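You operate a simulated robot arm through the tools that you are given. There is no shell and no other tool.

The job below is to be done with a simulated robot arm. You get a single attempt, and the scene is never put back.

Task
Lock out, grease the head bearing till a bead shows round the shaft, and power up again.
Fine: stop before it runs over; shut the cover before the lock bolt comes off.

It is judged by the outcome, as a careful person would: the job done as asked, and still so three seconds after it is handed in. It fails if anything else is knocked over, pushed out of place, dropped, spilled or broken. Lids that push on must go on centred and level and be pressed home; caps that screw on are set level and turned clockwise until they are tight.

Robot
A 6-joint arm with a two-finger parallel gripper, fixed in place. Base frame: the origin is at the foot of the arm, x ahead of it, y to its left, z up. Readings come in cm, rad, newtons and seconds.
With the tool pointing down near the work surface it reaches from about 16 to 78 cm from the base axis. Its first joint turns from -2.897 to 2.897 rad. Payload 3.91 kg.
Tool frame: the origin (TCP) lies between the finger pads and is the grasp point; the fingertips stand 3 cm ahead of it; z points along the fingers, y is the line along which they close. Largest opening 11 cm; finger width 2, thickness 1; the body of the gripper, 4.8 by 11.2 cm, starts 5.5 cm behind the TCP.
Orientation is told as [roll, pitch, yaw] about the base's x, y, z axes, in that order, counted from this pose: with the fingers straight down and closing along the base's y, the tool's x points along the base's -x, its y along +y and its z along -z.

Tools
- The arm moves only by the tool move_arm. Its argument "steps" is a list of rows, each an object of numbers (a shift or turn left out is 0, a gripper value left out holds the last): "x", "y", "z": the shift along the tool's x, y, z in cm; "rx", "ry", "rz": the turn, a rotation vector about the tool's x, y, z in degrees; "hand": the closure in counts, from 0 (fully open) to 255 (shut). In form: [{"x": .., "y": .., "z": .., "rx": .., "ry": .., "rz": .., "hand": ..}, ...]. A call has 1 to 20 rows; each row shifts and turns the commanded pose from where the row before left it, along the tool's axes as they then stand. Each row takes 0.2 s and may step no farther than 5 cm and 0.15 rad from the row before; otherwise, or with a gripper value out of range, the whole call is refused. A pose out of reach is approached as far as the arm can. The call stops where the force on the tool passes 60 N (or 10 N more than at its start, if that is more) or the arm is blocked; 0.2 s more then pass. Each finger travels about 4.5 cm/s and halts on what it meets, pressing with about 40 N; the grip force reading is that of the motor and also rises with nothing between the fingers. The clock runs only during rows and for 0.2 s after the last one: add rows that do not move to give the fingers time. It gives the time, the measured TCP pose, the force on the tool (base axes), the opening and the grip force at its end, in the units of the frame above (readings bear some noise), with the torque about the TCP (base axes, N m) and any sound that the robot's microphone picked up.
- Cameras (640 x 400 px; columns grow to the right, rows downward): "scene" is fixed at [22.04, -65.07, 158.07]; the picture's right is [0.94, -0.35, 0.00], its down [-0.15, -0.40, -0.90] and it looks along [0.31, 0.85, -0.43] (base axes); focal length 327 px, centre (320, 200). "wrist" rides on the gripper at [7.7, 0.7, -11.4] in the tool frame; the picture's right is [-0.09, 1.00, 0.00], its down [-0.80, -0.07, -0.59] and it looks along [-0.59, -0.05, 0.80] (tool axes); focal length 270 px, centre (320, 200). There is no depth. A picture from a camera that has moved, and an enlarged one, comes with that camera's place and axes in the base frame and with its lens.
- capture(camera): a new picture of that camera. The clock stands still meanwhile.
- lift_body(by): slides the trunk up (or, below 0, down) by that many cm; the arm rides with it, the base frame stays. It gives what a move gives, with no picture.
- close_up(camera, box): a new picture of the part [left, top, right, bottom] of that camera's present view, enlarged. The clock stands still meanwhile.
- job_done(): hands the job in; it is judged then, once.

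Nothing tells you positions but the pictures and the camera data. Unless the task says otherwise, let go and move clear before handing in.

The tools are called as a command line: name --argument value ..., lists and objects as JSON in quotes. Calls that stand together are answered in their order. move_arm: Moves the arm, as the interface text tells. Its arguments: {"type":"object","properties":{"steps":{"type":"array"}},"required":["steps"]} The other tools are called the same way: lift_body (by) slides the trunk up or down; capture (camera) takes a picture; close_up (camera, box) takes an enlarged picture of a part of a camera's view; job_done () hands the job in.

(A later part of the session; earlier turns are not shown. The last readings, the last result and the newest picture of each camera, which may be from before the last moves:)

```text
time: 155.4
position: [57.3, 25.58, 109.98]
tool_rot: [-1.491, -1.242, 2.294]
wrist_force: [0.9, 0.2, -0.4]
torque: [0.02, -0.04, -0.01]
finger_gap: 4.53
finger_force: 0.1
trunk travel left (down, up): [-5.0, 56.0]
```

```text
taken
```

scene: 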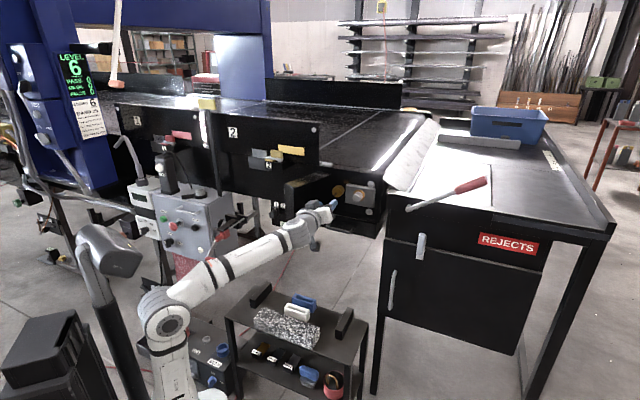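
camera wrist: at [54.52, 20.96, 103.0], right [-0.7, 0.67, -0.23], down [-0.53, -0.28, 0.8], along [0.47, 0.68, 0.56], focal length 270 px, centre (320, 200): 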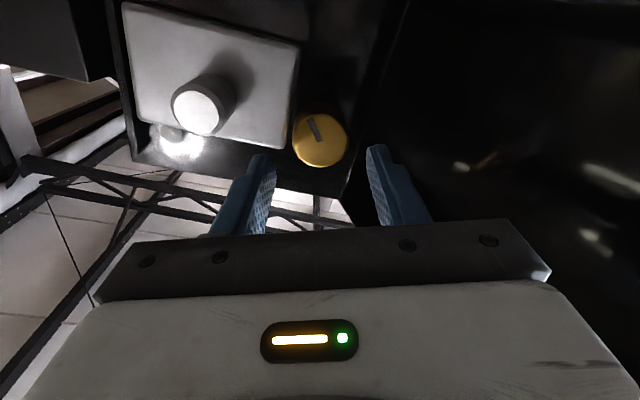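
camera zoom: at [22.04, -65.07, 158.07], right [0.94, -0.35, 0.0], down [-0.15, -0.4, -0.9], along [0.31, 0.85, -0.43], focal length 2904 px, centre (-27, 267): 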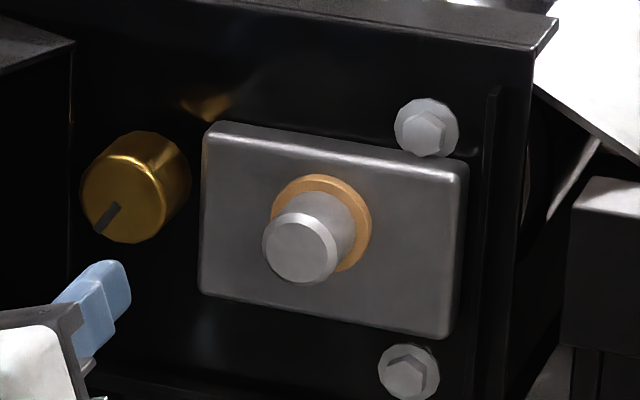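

The bead is even and stopped. Now to shut the cover: I'll retreat, go round its free edge to the outside, and push it closed below its handle with closed fingertips.

move_arm --steps '[{"z": -4, "hand": 255}, {"z": -4}, {"z": -3}, {"rz": 6}, {"rz": 6}, {"rz": 6}, {}]'

capture --camera "wrist"

```text
time: 157.0
position: [49.39, 18.13, 110.44]
tool_rot: [-0.52, -1.543, 1.318]
wrist_force: [0.6, 0.9, -0.5]
torque: [0.0, 0.04, 0.0]
finger_gap: 0.01
finger_force: 37.4
trunk travel left (down, up): [-5.0, 56.0]
```

```text
taken
camera wrist: at [40.89, 10.27, 103.2], right [-0.71, 0.7, 0.07], down [-0.36, -0.45, 0.82], along [0.6, 0.56, 0.57], focal length 270 px, centre (320, 200)
```

wrist: 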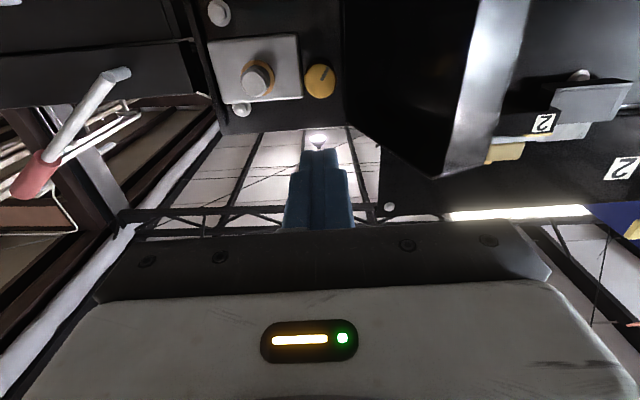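

move_arm --steps '[{"x": 2, "y": 3.3}, {"x": 2, "y": 3.3}, {"x": 2, "y": 3.3}]'

capture --camera "wrist"

capture --camera "scene"

```text
time: 158.0
position: [44.65, 25.59, 101.46]
tool_rot: [0.088, -1.49, 0.708]
wrist_force: [0.6, 0.7, 0.2]
torque: [-0.02, -0.01, 0.01]
finger_gap: 0.0
finger_force: 37.8
trunk travel left (down, up): [-5.0, 56.0]
stopped in row 3: the arm was blocked; the commanded pose is now the measured one
```

```text
taken
camera wrist: at [35.69, 17.63, 94.77], right [-0.71, 0.7, 0.09], down [-0.31, -0.43, 0.85], along [0.63, 0.57, 0.53], focal length 270 px, centre (320, 200)
```

wrist: 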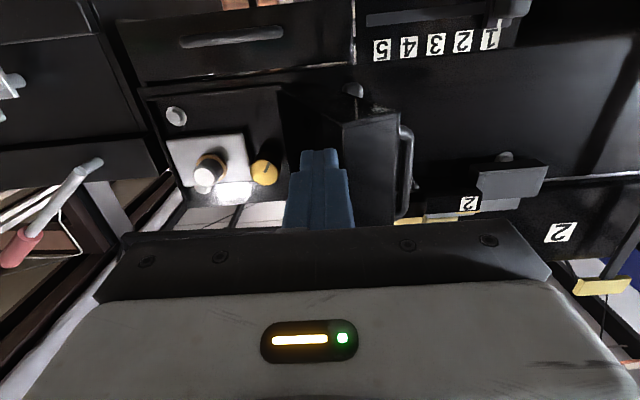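

```text
taken
```

scene: 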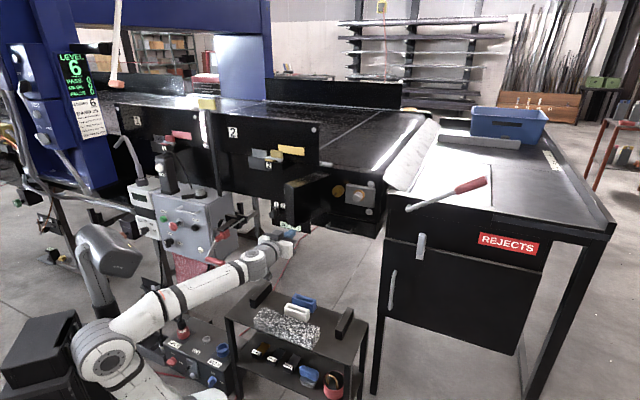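

The arm met a joint stop in this low pose (no contact force). I'll raise the trunk again and use the fingers pointing down to push the cover's handle bar round its arc.

lift_body --by 35

move_arm --steps '[{"z": -2}, {"ry": 8}, {"ry": 8}, {"ry": 8}, {"ry": 8}, {"ry": 8}, {"ry": 8}, {"ry": 8}, {"ry": 8}, {"ry": 8}, {"ry": 8}]'

capture --camera "scene"

```text
time: 161.4
position: [44.5, 25.62, 136.51]
tool_rot: [0.071, -1.493, 0.724]
wrist_force: [-0.7, 0.1, 0.5]
torque: [-0.06, 0.01, 0.0]
finger_gap: 0.01
finger_force: 37.7
trunk travel left (down, up): [-40.0, 21.0]
```

```text
time: 163.8
position: [43.24, 24.23, 136.73]
tool_rot: [0.003, -0.092, 0.795]
wrist_force: [-0.6, -0.1, -0.6]
torque: [-0.02, -0.03, 0.02]
finger_gap: 0.0
finger_force: 37.6
trunk travel left (down, up): [-40.0, 21.0]
```

```text
taken
```

scene: 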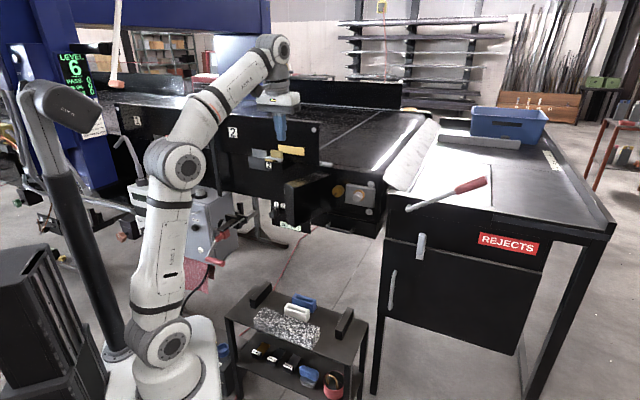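

move_arm --steps '[{"ry": 5.3}, {"z": 4}, {"z": 4}]'

capture --camera "wrist"

close_up --camera "scene" --box '[260, 140, 360, 240]'

```text
time: 164.6
position: [42.96, 23.52, 126.76]
tool_rot: [0.005, -0.003, 0.797]
wrist_force: [0.2, -0.3, -0.5]
torque: [0.03, 0.02, -0.02]
finger_gap: 0.0
finger_force: 38.3
out of reach, approached as far as the arm can: row 1
trunk travel left (down, up): [-40.0, 21.0]
```

```text
taken
camera wrist: at [37.07, 18.45, 138.25], right [-0.65, 0.76, 0.01], down [0.61, 0.52, 0.6], along [0.45, 0.39, -0.8], focal length 270 px, centre (320, 200)
```

wrist: 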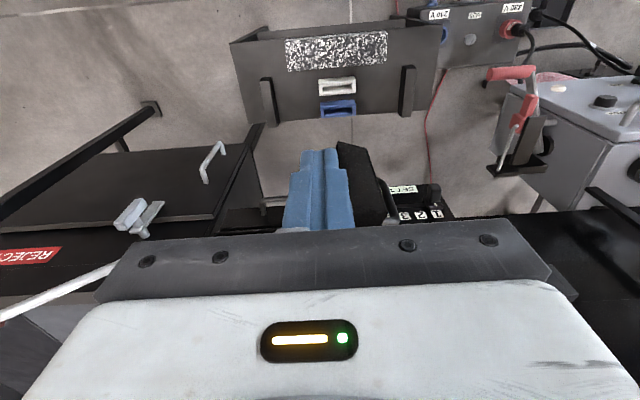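

```text
4.00 times, centred on (310, 190) of scene
camera zoom: at [22.04, -65.07, 158.07], right [0.94, -0.35, 0.0], down [-0.15, -0.4, -0.9], along [0.31, 0.85, -0.43], focal length 1307 px, centre (360, 240)
```

zoom: 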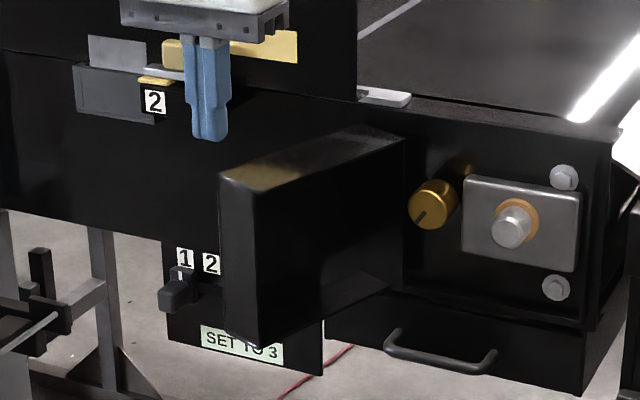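

move_arm --steps '[{"x": -3.14, "y": 2.22}, {"x": -3.14, "y": 2.22}, {"x": -3.14, "y": 2.22}, {"x": -3.14, "y": 2.22}, {"x": -3.14, "y": 2.22}]'

capture --camera "wrist"

close_up --camera "scene" --box '[260, 140, 360, 240]'

```text
time: 165.8
position: [45.75, 42.92, 126.54]
tool_rot: [0.005, -0.005, 0.795]
wrist_force: [0.0, -0.6, 0.1]
torque: [0.0, -0.02, 0.0]
finger_gap: 0.0
finger_force: 37.7
out of reach, approached as far as the arm can: row 5
trunk travel left (down, up): [-40.0, 21.0]
```

```text
taken
camera wrist: at [39.83, 37.89, 137.98], right [-0.65, 0.76, 0.01], down [0.61, 0.52, 0.6], along [0.45, 0.39, -0.8], focal length 270 px, centre (320, 200)
```

wrist: 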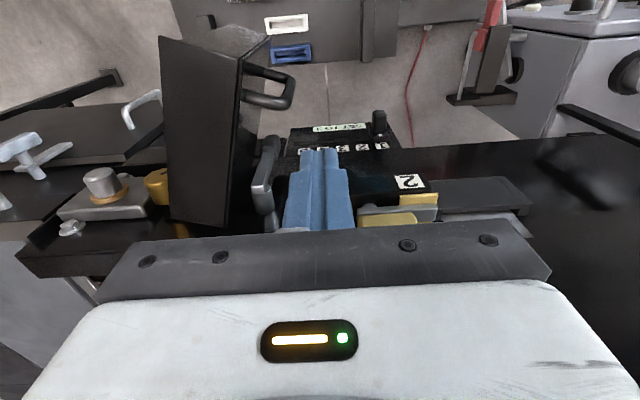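

```text
4.00 times, centred on (310, 190) of scene
camera zoom: at [22.04, -65.07, 158.07], right [0.94, -0.35, 0.0], down [-0.15, -0.4, -0.9], along [0.31, 0.85, -0.43], focal length 1307 px, centre (360, 240)
```

zoom: 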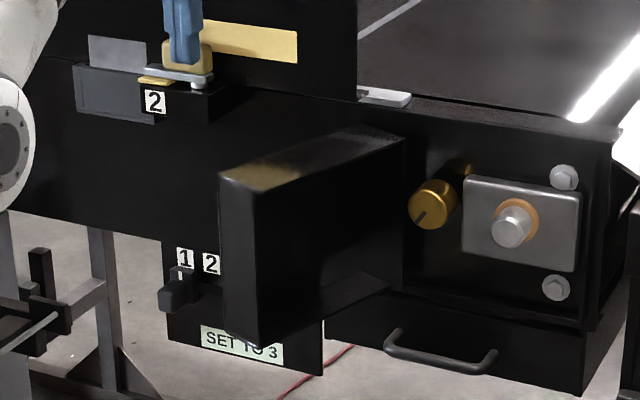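

move_arm --steps '[{"z": 4}, {"z": 4}, {"z": 4}, {"z": 4}]'

capture --camera "wrist"

```text
time: 166.8
position: [45.5, 42.88, 110.75]
tool_rot: [0.006, -0.003, 0.797]
wrist_force: [-0.3, -0.5, -1.0]
torque: [-0.01, 0.02, -0.01]
finger_gap: 0.0
finger_force: 37.8
trunk travel left (down, up): [-40.0, 21.0]
```

```text
taken
camera wrist: at [39.71, 37.91, 122.27], right [-0.65, 0.76, 0.01], down [0.61, 0.52, 0.6], along [0.45, 0.39, -0.8], focal length 270 px, centre (320, 200)
```

wrist: 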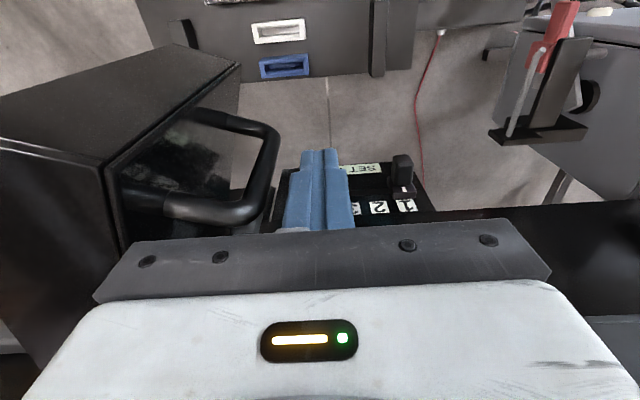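

move_arm --steps '[{"x": -1.11, "y": -1.57}, {"x": 1.13, "y": -1.06}, {"x": 1.13, "y": -1.06}, {"x": 1.13, "y": -1.06}, {"x": 0.9, "y": -1.14}, {"x": 0.9, "y": -1.14}, {}]'

capture --camera "wrist"

close_up --camera "scene" --box '[260, 140, 380, 240]'

```text
time: 168.4
position: [47.57, 34.86, 110.48]
tool_rot: [0.005, -0.003, 0.796]
wrist_force: [-0.5, 1.0, -0.3]
torque: [0.01, 0.01, -0.02]
finger_gap: 0.0
finger_force: 38.0
trunk travel left (down, up): [-40.0, 21.0]
```

```text
taken
camera wrist: at [41.73, 29.96, 122.05], right [-0.65, 0.76, 0.01], down [0.61, 0.52, 0.6], along [0.45, 0.39, -0.8], focal length 270 px, centre (320, 200)
```

wrist: 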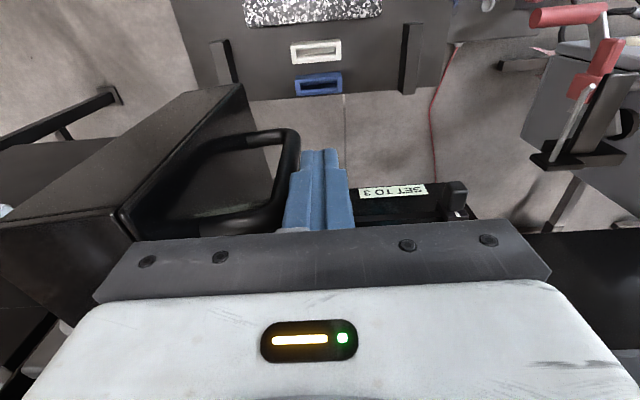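

```text
4.00 times, centred on (320, 190) of scene
camera zoom: at [22.04, -65.07, 158.07], right [0.94, -0.35, 0.0], down [-0.15, -0.4, -0.9], along [0.31, 0.85, -0.43], focal length 1307 px, centre (320, 240)
```

zoom: 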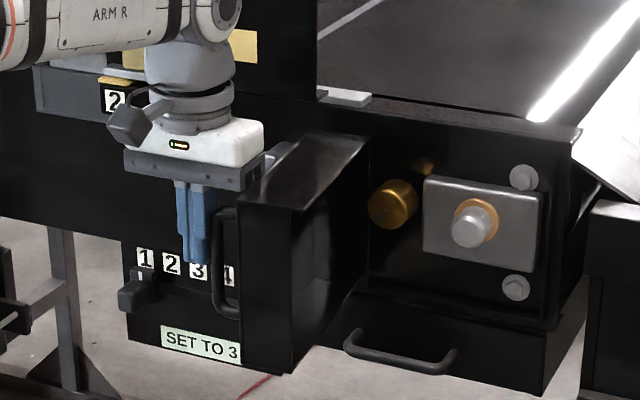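

The cover follows the push nicely. I'll continue the arc.

move_arm --steps '[{"x": 0.7, "y": -1.27}, {"x": 0.7, "y": -1.27}, {"x": 0.46, "y": -1.4}, {"x": 0.46, "y": -1.4}, {"x": 0.2, "y": -1.44}, {"x": 0.2, "y": -1.44}, {"x": -0.07, "y": -1.43}, {"x": -0.07, "y": -1.43}, {}]'

capture --camera "wrist"

close_up --camera "scene" --box '[280, 140, 400, 240]'

```text
time: 170.4
position: [53.82, 25.09, 110.64]
tool_rot: [0.006, -0.004, 0.796]
wrist_force: [-0.2, 0.5, 0.1]
torque: [-0.01, -0.01, -0.01]
finger_gap: 0.0
finger_force: 37.3
trunk travel left (down, up): [-40.0, 21.0]
```

```text
taken
camera wrist: at [47.9, 20.15, 122.13], right [-0.65, 0.76, 0.01], down [0.61, 0.52, 0.6], along [0.45, 0.39, -0.8], focal length 270 px, centre (320, 200)
```

wrist: 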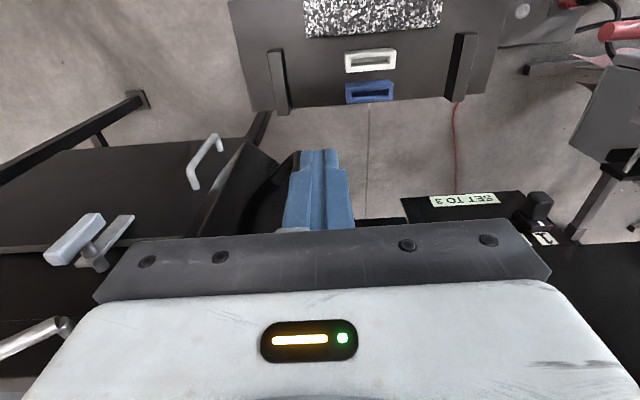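

```text
4.00 times, centred on (340, 190) of scene
camera zoom: at [22.04, -65.07, 158.07], right [0.94, -0.35, 0.0], down [-0.15, -0.4, -0.9], along [0.31, 0.85, -0.43], focal length 1307 px, centre (240, 240)
```

zoom: 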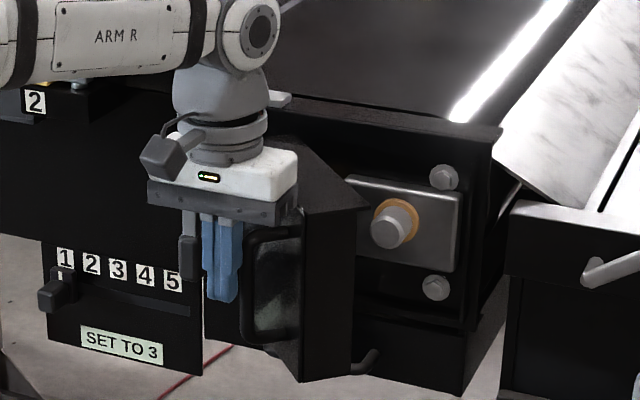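

move_arm --steps '[{"x": -0.3, "y": -1.42}, {"x": -0.35, "y": -1.42}, {"x": -0.55, "y": -1.35}, {"x": -0.6, "y": -1.35}, {"x": -0.8, "y": -1.23}, {"x": -0.85, "y": -1.23}, {}]'

close_up --camera "scene" --box '[290, 140, 410, 240]'

capture --camera "wrist"

```text
time: 172.0
position: [61.88, 22.02, 110.34]
tool_rot: [0.006, -0.004, 0.796]
wrist_force: [0.4, -0.1, -0.1]
torque: [0.02, 0.02, -0.03]
finger_gap: 0.01
finger_force: 37.9
trunk travel left (down, up): [-40.0, 21.0]
```

```text
4.00 times, centred on (350, 190) of scene
camera zoom: at [22.04, -65.07, 158.07], right [0.94, -0.35, 0.0], down [-0.15, -0.4, -0.9], along [0.31, 0.85, -0.43], focal length 1307 px, centre (200, 240)
```

zoom: 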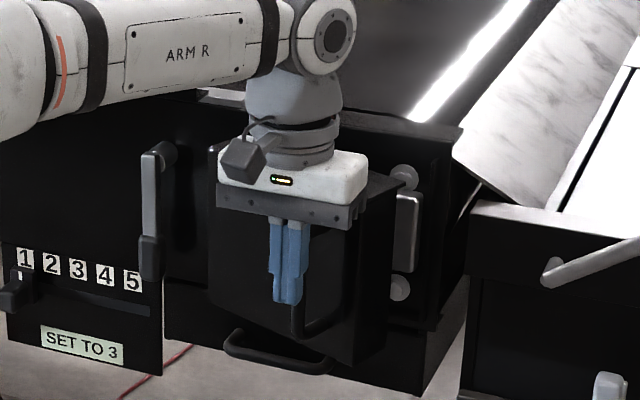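

```text
taken
camera wrist: at [56.01, 17.08, 121.89], right [-0.65, 0.76, 0.01], down [0.61, 0.52, 0.6], along [0.45, 0.39, -0.8], focal length 270 px, centre (320, 200)
```

wrist: 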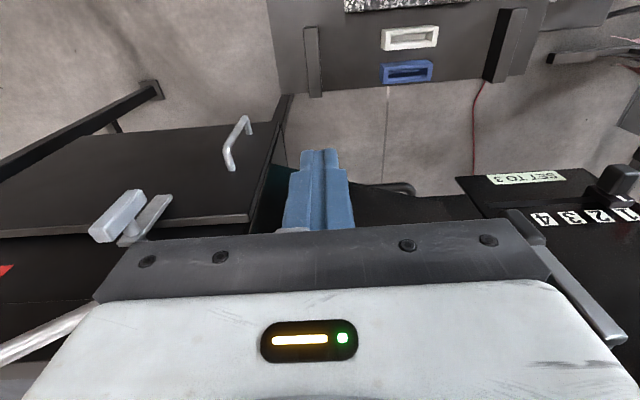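

move_arm --steps '[{"x": -1.0, "y": -1.09}, {"x": -1.0, "y": -1.09}, {"x": -1.15, "y": -0.87}, {"x": -1.15, "y": -0.87}, {}]'

close_up --camera "scene" --box '[290, 140, 410, 240]'

```text
time: 173.2
position: [67.61, 22.69, 110.51]
tool_rot: [0.005, -0.003, 0.795]
wrist_force: [-5.5, -2.6, -1.7]
torque: [-0.03, 0.03, 0.0]
finger_gap: 0.01
finger_force: 37.5
trunk travel left (down, up): [-40.0, 21.0]
```

```text
4.00 times, centred on (350, 190) of scene
camera zoom: at [22.04, -65.07, 158.07], right [0.94, -0.35, 0.0], down [-0.15, -0.4, -0.9], along [0.31, 0.85, -0.43], focal length 1307 px, centre (200, 240)
```

zoom: 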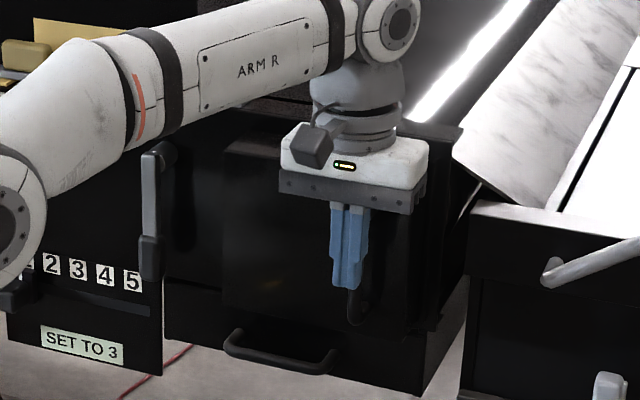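

move_arm --steps '[{"x": -0.15}, {"x": -0.15}, {}]'

move_arm --steps '[{"x": 0.3}, {"x": 2.5}, {"x": 4}, {"x": 4}, {"x": 4}]'

close_up --camera "scene" --box '[290, 140, 410, 240]'

```text
time: 174.0
position: [67.65, 22.68, 110.52]
tool_rot: [0.007, -0.003, 0.794]
wrist_force: [-22.9, -17.4, -8.0]
torque: [-0.04, 0.07, -0.08]
finger_gap: 0.0
finger_force: 37.6
trunk travel left (down, up): [-40.0, 21.0]
```

```text
time: 175.2
position: [57.54, 12.23, 110.47]
tool_rot: [0.004, -0.006, 0.795]
wrist_force: [0.9, 0.5, 0.1]
torque: [-0.02, 0.01, 0.05]
finger_gap: 0.0
finger_force: 37.4
trunk travel left (down, up): [-40.0, 21.0]
```

```text
4.00 times, centred on (350, 190) of scene
camera zoom: at [22.04, -65.07, 158.07], right [0.94, -0.35, 0.0], down [-0.15, -0.4, -0.9], along [0.31, 0.85, -0.43], focal length 1307 px, centre (200, 240)
```

zoom: 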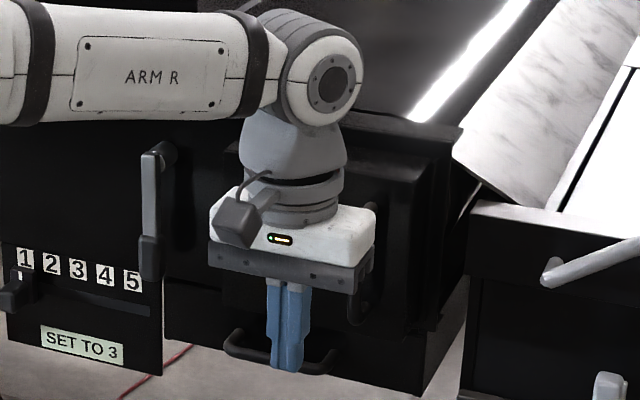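

The cover is shut and pressed home. Next, back to the lock bolt: I'll return to the earlier clear spot with the fingers down and turn the wrist for the bolt pose.

move_arm --steps '[{"x": 1.76, "y": 3.74, "z": -1.5}, {"x": 1.76, "y": 3.74, "z": -1.5}, {"x": 1.76, "y": 3.74, "z": -1.5}, {"x": 1.76, "y": 3.74, "z": -1.5}, {"x": 1.76, "y": 3.74, "z": -1.5}, {"rz": -8.2}, {"rz": -8.2}, {"rz": -8.2}, {"rz": -8.2}, {"rz": -8.2}, {"rz": -8.2}, {"rz": -8.2}, {"rz": -8.2}, {"rz": -8.2}, {"rz": -8.2}, {"rz": -7.4}]'

close_up --camera "scene" --box '[280, 140, 400, 240]'

close_up --camera "scene" --box '[180, 180, 260, 270]'

```text
time: 178.6
position: [38.12, 19.05, 118.02]
tool_rot: [-0.003, -0.006, 2.36]
wrist_force: [-0.1, -0.6, -0.7]
torque: [0.0, -0.01, -0.03]
finger_gap: 0.02
finger_force: 37.5
trunk travel left (down, up): [-40.0, 21.0]
```

```text
4.00 times, centred on (340, 190) of scene
camera zoom: at [22.04, -65.07, 158.07], right [0.94, -0.35, 0.0], down [-0.15, -0.4, -0.9], along [0.31, 0.85, -0.43], focal length 1307 px, centre (240, 240)
```

zoom: 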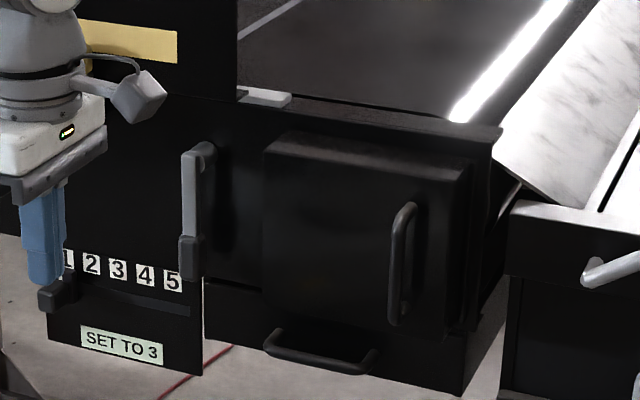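

```text
4.44 times, centred on (220, 225) of scene
camera zoom: at [22.04, -65.07, 158.07], right [0.94, -0.35, 0.0], down [-0.15, -0.4, -0.9], along [0.31, 0.85, -0.43], focal length 1452 px, centre (764, 89)
```

zoom: 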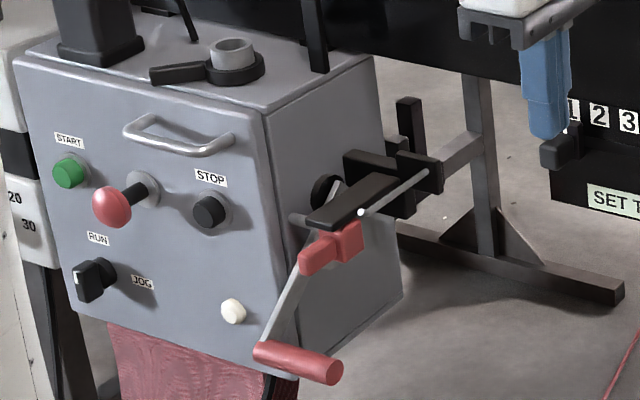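

move_arm --steps '[{"x": -4.43, "y": -0.71, "z": 1.6}, {"x": -4.43, "y": -0.71, "z": 1.6}, {"x": -4.43, "y": -0.71, "z": 1.6}, {"x": -4.43, "y": -0.71, "z": 1.6}, {"x": -4.43, "y": -0.71, "z": 1.6}, {"x": -4.43, "y": -0.71, "z": 1.6}, {"x": -4.43, "y": -0.71, "z": 1.6}, {"x": -4.43, "y": -0.71, "z": 1.6}, {"rx": 7.5, "hand": 140}, {"rx": 7.5}, {"rx": 7.5}, {"rx": 7.5}, {"rx": 7.5}, {"rx": 7.5}]'

capture --camera "scene"

```text
time: 181.6
position: [16.92, 48.12, 105.5]
tool_rot: [-0.787, -0.005, 2.357]
wrist_force: [0.3, -0.1, -0.5]
torque: [0.01, 0.01, 0.01]
finger_gap: 4.95
finger_force: 0.0
trunk travel left (down, up): [-40.0, 21.0]
```

```text
taken
```

scene: 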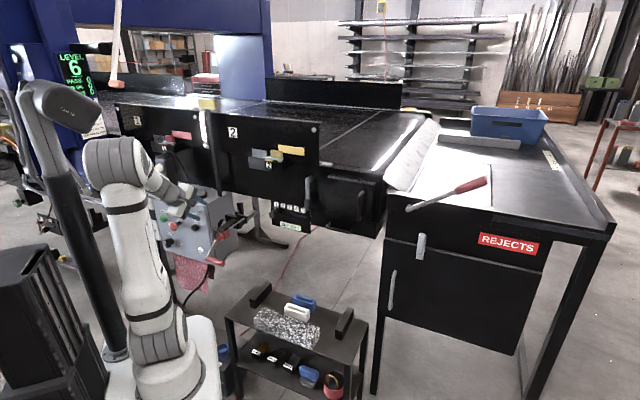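

move_arm --steps '[{"y": 2.4, "z": 2.4}, {"y": 2.4, "z": 2.4}, {"y": 2.4, "z": 2.4}, {"y": 2.4, "z": 2.4}, {"y": 2.4, "z": 2.4}, {"rx": 7.4}, {"rx": 7.4}, {"rx": 7.4}, {"rx": 7.4}, {"rx": 7.4}]'

capture --camera "wrist"

close_up --camera "scene" --box '[170, 180, 260, 270]'

```text
time: 183.8
position: [16.85, 48.35, 88.41]
tool_rot: [-1.436, -0.005, 2.355]
wrist_force: [-0.4, -0.6, 0.5]
torque: [0.01, 0.0, -0.01]
finger_gap: 4.96
finger_force: 0.1
trunk travel left (down, up): [-40.0, 21.0]
```

```text
taken
camera wrist: at [14.27, 34.79, 89.36], right [-0.16, -0.03, -0.99], down [-0.98, 0.16, 0.15], along [0.15, 0.99, -0.05], focal length 270 px, centre (320, 200)
```

wrist: 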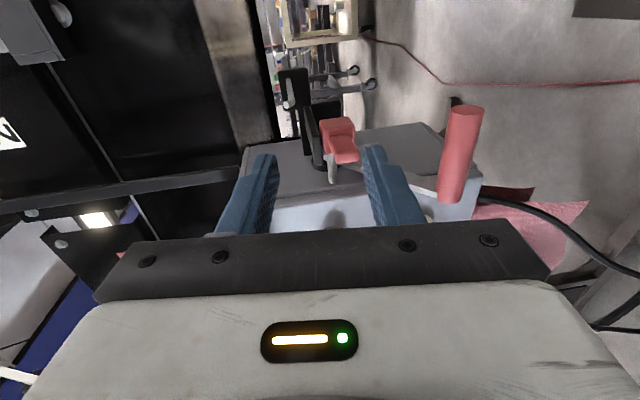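

```text
4.44 times, centred on (215, 225) of scene
camera zoom: at [22.04, -65.07, 158.07], right [0.94, -0.35, 0.0], down [-0.15, -0.4, -0.9], along [0.31, 0.85, -0.43], focal length 1452 px, centre (787, 89)
```

zoom: 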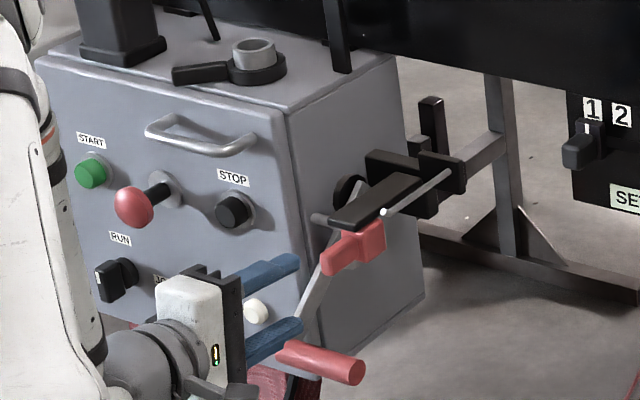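

move_arm --steps '[{"x": -2, "y": 0.97, "hand": 160}, {"x": -2, "y": 0.97}, {"z": 3.5}, {"z": 3.5}, {}]'

close_up --camera "wrist" --box '[200, 30, 440, 235]'

close_up --camera "scene" --box '[190, 195, 250, 255]'

```text
time: 185.0
position: [18.89, 56.05, 85.57]
tool_rot: [-1.434, -0.004, 2.356]
wrist_force: [0.5, 0.5, 0.0]
torque: [-0.01, -0.01, 0.01]
finger_gap: 4.1
finger_force: 0.1
trunk travel left (down, up): [-40.0, 21.0]
```

```text
1.95 times, centred on (320, 132) of wrist
camera zoom: at [16.27, 42.51, 86.46], right [-0.16, -0.03, -0.99], down [-0.98, 0.16, 0.16], along [0.15, 0.99, -0.05], focal length 527 px, centre (320, 332)
```

zoom: 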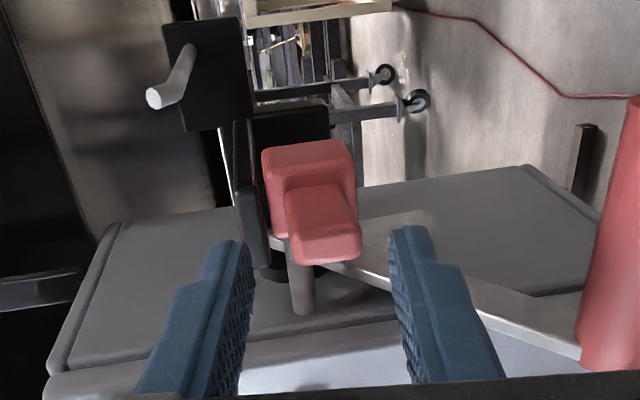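

```text
6.67 times, centred on (220, 225) of scene
camera zoom: at [22.04, -65.07, 158.07], right [0.94, -0.35, 0.0], down [-0.15, -0.4, -0.9], along [0.31, 0.85, -0.43], focal length 2178 px, centre (987, 33)
```

zoom: 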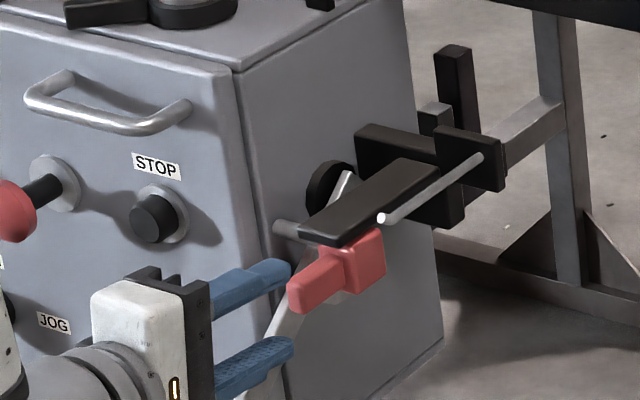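

move_arm --steps '[{"z": 1.9}, {"z": 1.9}, {"hand": 255}, {}, {}]'

close_up --camera "wrist" --box '[200, 30, 440, 235]'

```text
time: 186.2
position: [21.62, 58.36, 84.93]
tool_rot: [-1.436, -0.005, 2.356]
wrist_force: [3.4, 2.7, 2.1]
torque: [0.38, -1.1, -0.03]
finger_gap: 2.64
finger_force: 45.3
trunk travel left (down, up): [-40.0, 21.0]
```

```text
1.95 times, centred on (320, 132) of wrist
camera zoom: at [18.84, 44.96, 85.88], right [-0.16, -0.03, -0.99], down [-0.98, 0.16, 0.15], along [0.15, 0.99, -0.05], focal length 527 px, centre (320, 332)
```

zoom: 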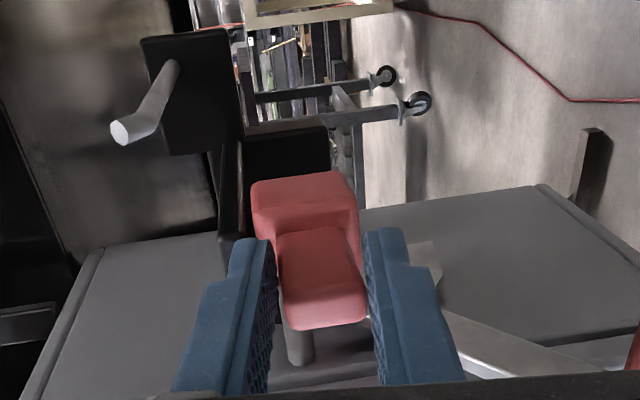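

Clamped. The cover is shut, so the bolt may come off now: drawing it outboard.

move_arm --steps '[{"x": 0.4, "z": 0.06}, {"x": 0.4, "z": 0.06}, {"x": 0.4, "z": 0.06}, {"x": 0.4, "z": 0.06}, {"x": 0.4, "z": 0.06}, {"x": 0.4, "z": 0.06}, {"x": 0.4, "z": 0.06}, {}]'

close_up --camera "scene" --box '[190, 195, 250, 255]'

```text
time: 188.0
position: [23.44, 56.58, 84.96]
tool_rot: [-1.435, -0.003, 2.361]
wrist_force: [-39.4, -22.3, -9.0]
torque: [0.36, -0.67, 0.43]
finger_gap: 2.67
finger_force: 45.2
trunk travel left (down, up): [-40.0, 21.0]
```

```text
6.67 times, centred on (220, 225) of scene
camera zoom: at [22.04, -65.07, 158.07], right [0.94, -0.35, 0.0], down [-0.15, -0.4, -0.9], along [0.31, 0.85, -0.43], focal length 2178 px, centre (987, 33)
```

zoom: 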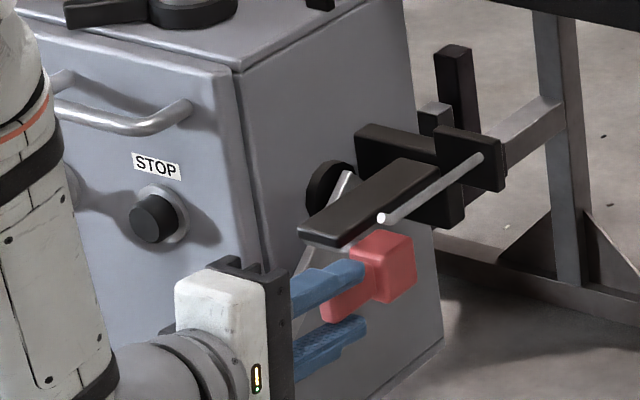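

move_arm --steps '[{"z": -0.25}, {"hand": 160}, {}, {"z": -3}, {"z": -4}, {"z": -4}]'

close_up --camera "scene" --box '[190, 195, 250, 255]'

close_up --camera "wrist" --box '[200, 30, 480, 235]'

```text
time: 189.4
position: [16.07, 48.93, 86.52]
tool_rot: [-1.435, -0.005, 2.357]
wrist_force: [0.2, -0.7, 0.4]
torque: [-0.02, 0.03, 0.03]
finger_gap: 4.11
finger_force: 0.1
trunk travel left (down, up): [-40.0, 21.0]
```

```text
6.67 times, centred on (220, 225) of scene
camera zoom: at [22.04, -65.07, 158.07], right [0.94, -0.35, 0.0], down [-0.15, -0.4, -0.9], along [0.31, 0.85, -0.43], focal length 2178 px, centre (987, 33)
```

zoom: 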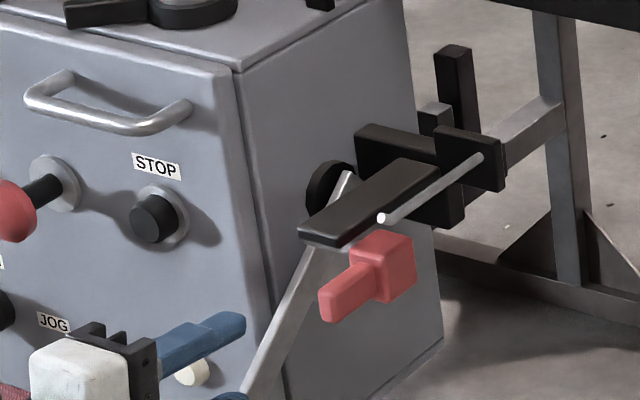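

```text
1.95 times, centred on (340, 132) of wrist
camera zoom: at [13.39, 35.47, 87.49], right [-0.16, -0.03, -0.99], down [-0.98, 0.16, 0.15], along [0.15, 0.99, -0.05], focal length 527 px, centre (281, 332)
```

zoom: 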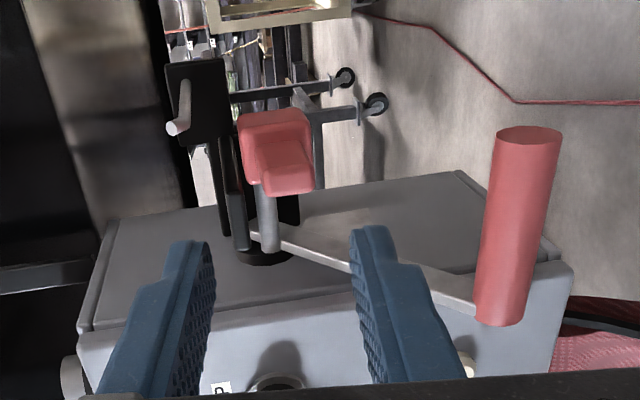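

Bolt withdrawn. Now I'll go round the lowered lever grip to swing it back up to ON.

move_arm --steps '[{"rx": -7.4}, {"rx": -7.4}, {"rx": -7.4}, {"x": -0.5, "y": 2.5, "z": 1.0, "hand": 110}, {"x": -0.5, "y": 2.5, "z": 1.0}, {}]'

capture --camera "wrist"

close_up --camera "scene" --box '[170, 180, 260, 280]'

```text
time: 190.8
position: [14.77, 49.22, 81.26]
tool_rot: [-1.047, -0.008, 2.355]
wrist_force: [0.4, -0.3, -0.3]
torque: [0.03, -0.03, -0.01]
finger_gap: 6.28
finger_force: 0.1
trunk travel left (down, up): [-40.0, 21.0]
```

```text
taken
camera wrist: at [12.95, 36.6, 86.37], right [-0.42, -0.29, -0.86], down [-0.9, 0.23, 0.36], along [0.09, 0.93, -0.35], focal length 270 px, centre (320, 200)
```

wrist: 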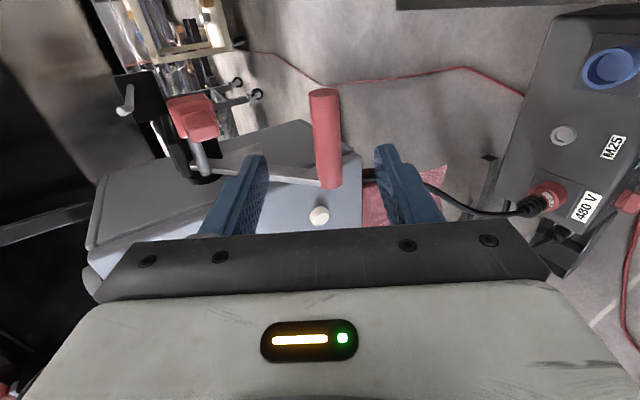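

```text
4.00 times, centred on (215, 230) of scene
camera zoom: at [22.04, -65.07, 158.07], right [0.94, -0.35, 0.0], down [-0.15, -0.4, -0.9], along [0.31, 0.85, -0.43], focal length 1307 px, centre (740, 80)
```

zoom: 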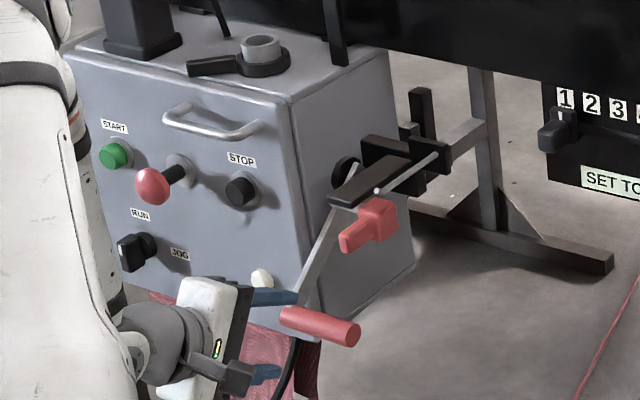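

move_arm --steps '[{"z": 3.2}, {"z": 3.2}, {"z": 3.0}, {"hand": 168}, {}]'

close_up --camera "wrist" --box '[200, 30, 440, 235]'

close_up --camera "scene" --box '[170, 180, 260, 280]'

```text
time: 192.0
position: [20.48, 54.91, 76.46]
tool_rot: [-1.047, -0.005, 2.356]
wrist_force: [0.2, 0.8, 0.0]
torque: [0.02, 0.0, -0.01]
finger_gap: 3.76
finger_force: 0.1
trunk travel left (down, up): [-40.0, 21.0]
```

```text
1.95 times, centred on (320, 132) of wrist
camera zoom: at [18.71, 42.26, 81.76], right [-0.42, -0.29, -0.86], down [-0.9, 0.23, 0.36], along [0.09, 0.93, -0.35], focal length 527 px, centre (320, 332)
```

zoom: 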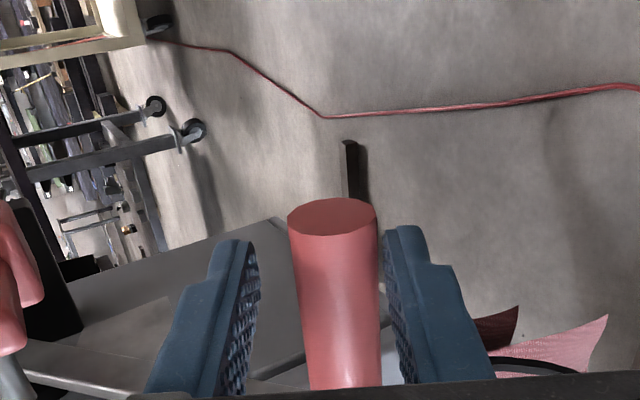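

```text
4.00 times, centred on (215, 230) of scene
camera zoom: at [22.04, -65.07, 158.07], right [0.94, -0.35, 0.0], down [-0.15, -0.4, -0.9], along [0.31, 0.85, -0.43], focal length 1307 px, centre (740, 80)
```

zoom: 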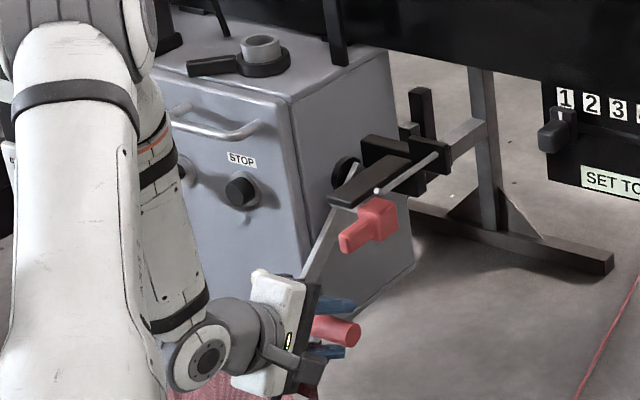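

move_arm --steps '[{"x": -1.25, "z": -0.3}, {"x": -1.25, "z": -0.3}, {"y": -0.94, "z": -0.7}, {"y": -0.94, "z": -0.7}, {"y": -0.94, "z": -0.7}, {}]'

close_up --camera "wrist" --box '[180, 30, 440, 235]'

close_up --camera "scene" --box '[170, 180, 260, 280]'

```text
time: 193.4
position: [17.83, 56.0, 80.36]
tool_rot: [-1.049, -0.006, 2.356]
wrist_force: [0.0, -0.8, -0.7]
torque: [0.01, 0.03, -0.02]
finger_gap: 3.74
finger_force: 0.1
trunk travel left (down, up): [-40.0, 21.0]
```

```text
1.95 times, centred on (310, 132) of wrist
camera zoom: at [15.98, 43.3, 85.57], right [-0.42, -0.29, -0.86], down [-0.9, 0.23, 0.36], along [0.09, 0.93, -0.35], focal length 527 px, centre (340, 332)
```

zoom: 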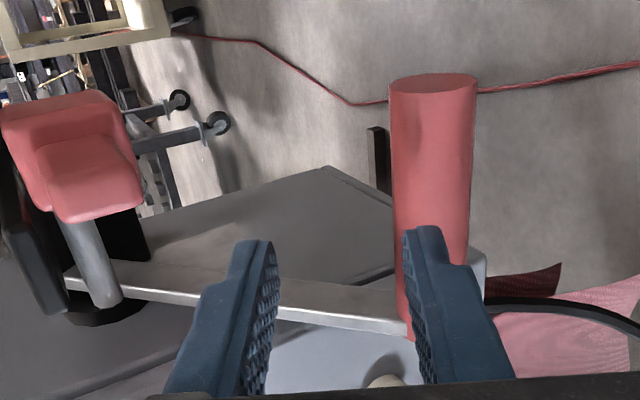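

```text
4.00 times, centred on (215, 230) of scene
camera zoom: at [22.04, -65.07, 158.07], right [0.94, -0.35, 0.0], down [-0.15, -0.4, -0.9], along [0.31, 0.85, -0.43], focal length 1307 px, centre (740, 80)
```

zoom: 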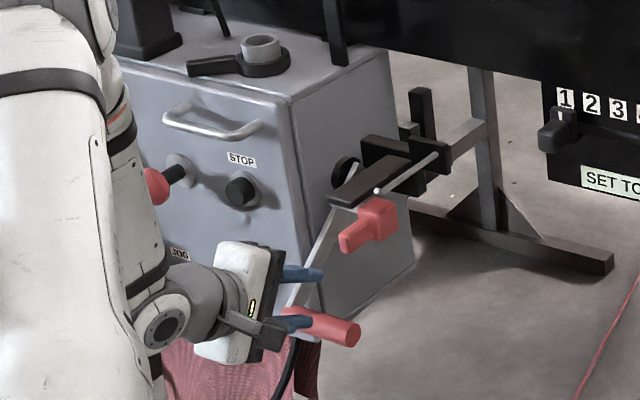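

The fingers slid off in front of the grip — I wasn't deep enough. I'll back off, drop down again and enclose it deeper.

move_arm --steps '[{"z": -4}, {"y": 1.5, "hand": 130}, {"y": 1.45}, {"z": 2.2}, {}]'

close_up --camera "wrist" --box '[180, 30, 440, 235]'

```text
time: 194.6
position: [15.86, 53.87, 78.76]
tool_rot: [-1.047, -0.005, 2.356]
wrist_force: [0.1, 0.7, -0.3]
torque: [0.01, 0.0, -0.02]
finger_gap: 5.38
finger_force: 0.2
trunk travel left (down, up): [-40.0, 21.0]
```

```text
1.95 times, centred on (310, 132) of wrist
camera zoom: at [14.13, 41.26, 83.99], right [-0.42, -0.29, -0.86], down [-0.9, 0.23, 0.36], along [0.09, 0.93, -0.35], focal length 527 px, centre (340, 332)
```

zoom: 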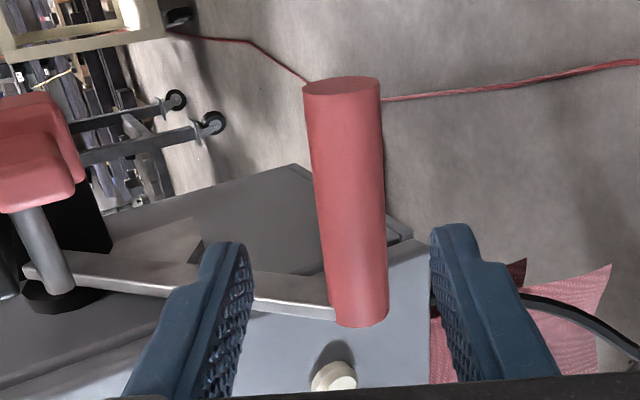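

move_arm --steps '[{"z": 2.3}, {"z": 2.3}, {"z": 2.3}, {"hand": 170}, {}]'

close_up --camera "wrist" --box '[180, 30, 440, 235]'

close_up --camera "scene" --box '[170, 180, 260, 280]'

```text
time: 195.8
position: [19.99, 58.1, 74.95]
tool_rot: [-1.048, -0.005, 2.355]
wrist_force: [0.1, 0.5, 0.0]
torque: [-0.01, 0.0, 0.0]
finger_gap: 3.67
finger_force: 0.0
trunk travel left (down, up): [-40.0, 21.0]
```

```text
1.95 times, centred on (310, 132) of wrist
camera zoom: at [18.19, 45.52, 80.26], right [-0.42, -0.29, -0.86], down [-0.9, 0.23, 0.36], along [0.09, 0.93, -0.35], focal length 527 px, centre (340, 332)
```

zoom: 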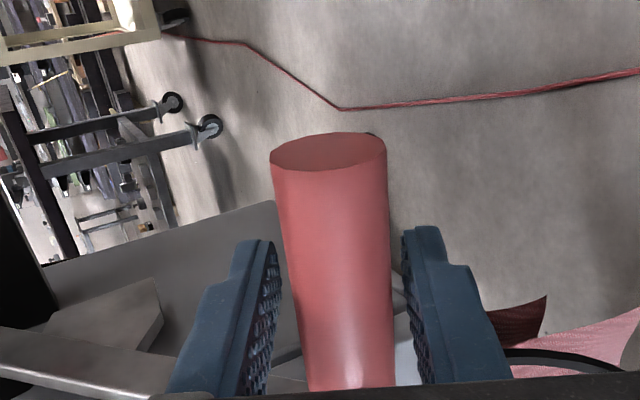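

```text
4.00 times, centred on (215, 230) of scene
camera zoom: at [22.04, -65.07, 158.07], right [0.94, -0.35, 0.0], down [-0.15, -0.4, -0.9], along [0.31, 0.85, -0.43], focal length 1307 px, centre (740, 80)
```

zoom: 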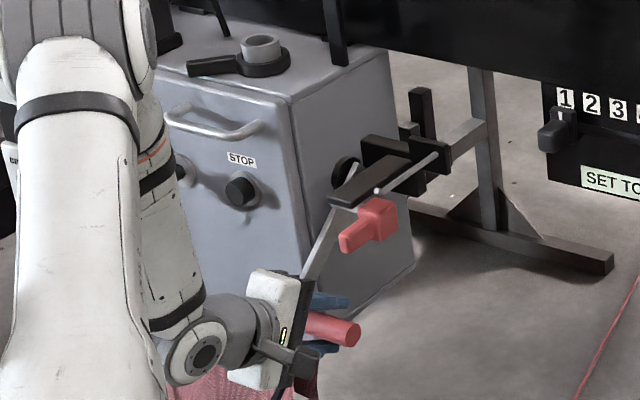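

move_arm --steps '[{"y": -0.78, "z": -0.95}, {"y": -0.78, "z": -1.0}, {"y": -0.78, "z": -1.0}, {}]'

close_up --camera "wrist" --box '[180, 30, 440, 235]'

```text
time: 196.8
position: [18.79, 56.77, 78.44]
tool_rot: [-1.045, -0.004, 2.356]
wrist_force: [-13.6, -15.5, -21.1]
torque: [-0.34, 0.4, 0.31]
finger_gap: 5.01
finger_force: 13.5
trunk travel left (down, up): [-40.0, 21.0]
```

```text
1.95 times, centred on (310, 132) of wrist
camera zoom: at [17.01, 44.24, 83.66], right [-0.42, -0.29, -0.86], down [-0.9, 0.23, 0.36], along [0.09, 0.93, -0.36], focal length 527 px, centre (340, 332)
```

zoom: 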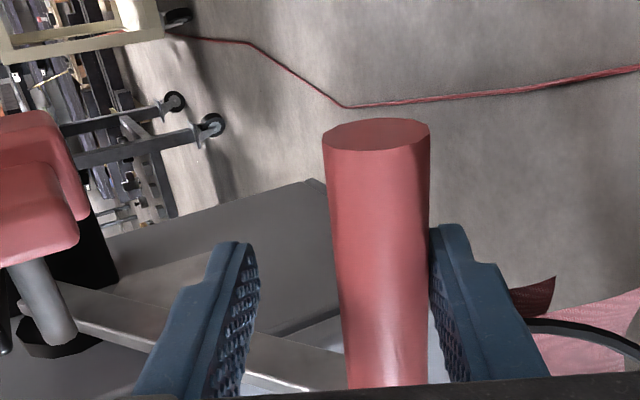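

The lever's detent resists and the loose finger gives way; I'll ease back, clamp the grip firmly, and lift along the arc.

move_arm --steps '[{"y": 1.2, "z": 0.9}, {"hand": 255}, {}, {}, {}]'

close_up --camera "wrist" --box '[180, 30, 440, 235]'

```text
time: 198.0
position: [18.83, 56.94, 76.54]
tool_rot: [-1.033, -0.001, 2.36]
wrist_force: [-37.9, -18.0, -41.2]
torque: [-0.04, 0.88, 0.32]
finger_gap: 2.56
finger_force: 44.7
trunk travel left (down, up): [-40.0, 21.0]
```

```text
1.95 times, centred on (310, 132) of wrist
camera zoom: at [17.09, 44.3, 81.94], right [-0.42, -0.3, -0.86], down [-0.9, 0.23, 0.37], along [0.08, 0.93, -0.37], focal length 527 px, centre (340, 332)
```

zoom: 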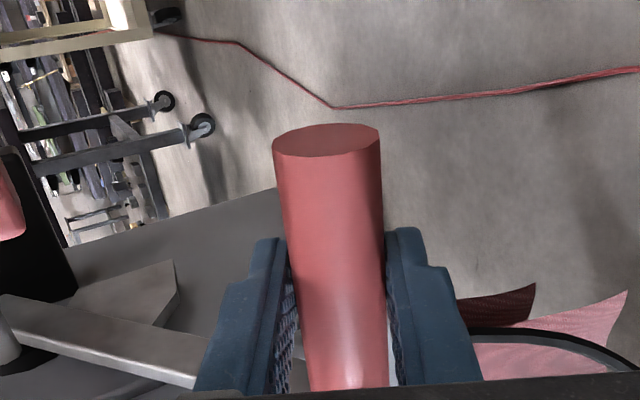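

move_arm --steps '[{"y": 0.34, "z": -0.09}, {}]'

```text
time: 198.6
position: [18.75, 56.9, 76.55]
tool_rot: [-1.037, -0.002, 2.358]
wrist_force: [-31.3, -15.6, -33.5]
torque: [-0.23, 0.78, 0.79]
finger_gap: 2.6
finger_force: 44.8
trunk travel left (down, up): [-40.0, 21.0]
```

move_arm --steps '[{"y": 0.5, "z": -0.13}, {"y": 0.46, "z": -0.13}, {}]'

```text
time: 199.4
position: [18.86, 56.81, 76.7]
tool_rot: [-1.054, -0.009, 2.352]
wrist_force: [12.4, 16.2, 2.3]
torque: [-0.65, -0.59, 0.07]
finger_gap: 2.56
finger_force: 44.7
trunk travel left (down, up): [-40.0, 21.0]
```

move_arm --steps '[{"y": -0.26, "z": -0.62}, {"y": -0.26, "z": -0.62}, {}]'

```text
time: 200.2
position: [18.37, 56.42, 77.53]
tool_rot: [-1.054, -0.01, 2.354]
wrist_force: [34.3, 31.5, 21.3]
torque: [-0.18, -0.5, 0.51]
finger_gap: 2.56
finger_force: 45.1
trunk travel left (down, up): [-40.0, 21.0]
```

move_arm --steps '[{"y": -0.38, "z": -0.33}, {"y": -0.38, "z": -0.33}, {}]'

```text
time: 201.0
position: [17.92, 55.97, 78.1]
tool_rot: [-1.051, -0.009, 2.356]
wrist_force: [28.2, 28.7, 11.7]
torque: [-0.06, -0.53, -0.14]
finger_gap: 2.59
finger_force: 45.4
trunk travel left (down, up): [-40.0, 21.0]
```

move_arm --steps '[{"y": -0.4, "z": -0.4}, {"y": -0.4, "z": -0.45}, {}]'

close_up --camera "scene" --box '[170, 180, 260, 280]'

close_up --camera "wrist" --box '[180, 30, 440, 235]'

```text
time: 201.8
position: [17.57, 55.55, 79.12]
tool_rot: [-1.043, -0.006, 2.355]
wrist_force: [19.9, 22.4, 4.7]
torque: [0.09, -0.07, 0.76]
finger_gap: 2.59
finger_force: 45.3
trunk travel left (down, up): [-40.0, 21.0]
```

```text
4.00 times, centred on (215, 230) of scene
camera zoom: at [22.04, -65.07, 158.07], right [0.94, -0.35, 0.0], down [-0.15, -0.4, -0.9], along [0.31, 0.85, -0.43], focal length 1307 px, centre (740, 80)
```

zoom: 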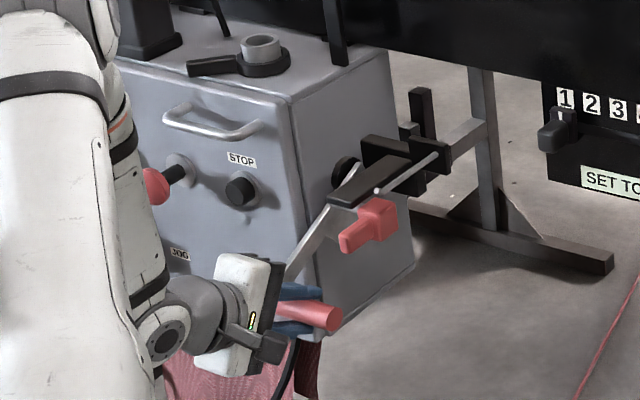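

```text
1.95 times, centred on (310, 132) of wrist
camera zoom: at [15.8, 43.0, 84.41], right [-0.42, -0.29, -0.86], down [-0.9, 0.23, 0.36], along [0.09, 0.93, -0.35], focal length 527 px, centre (340, 332)
```

zoom: 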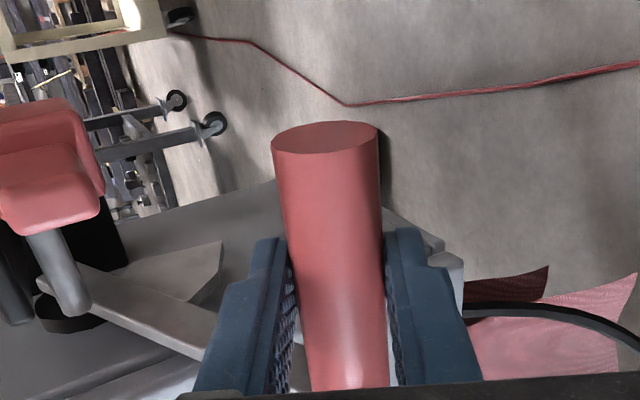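

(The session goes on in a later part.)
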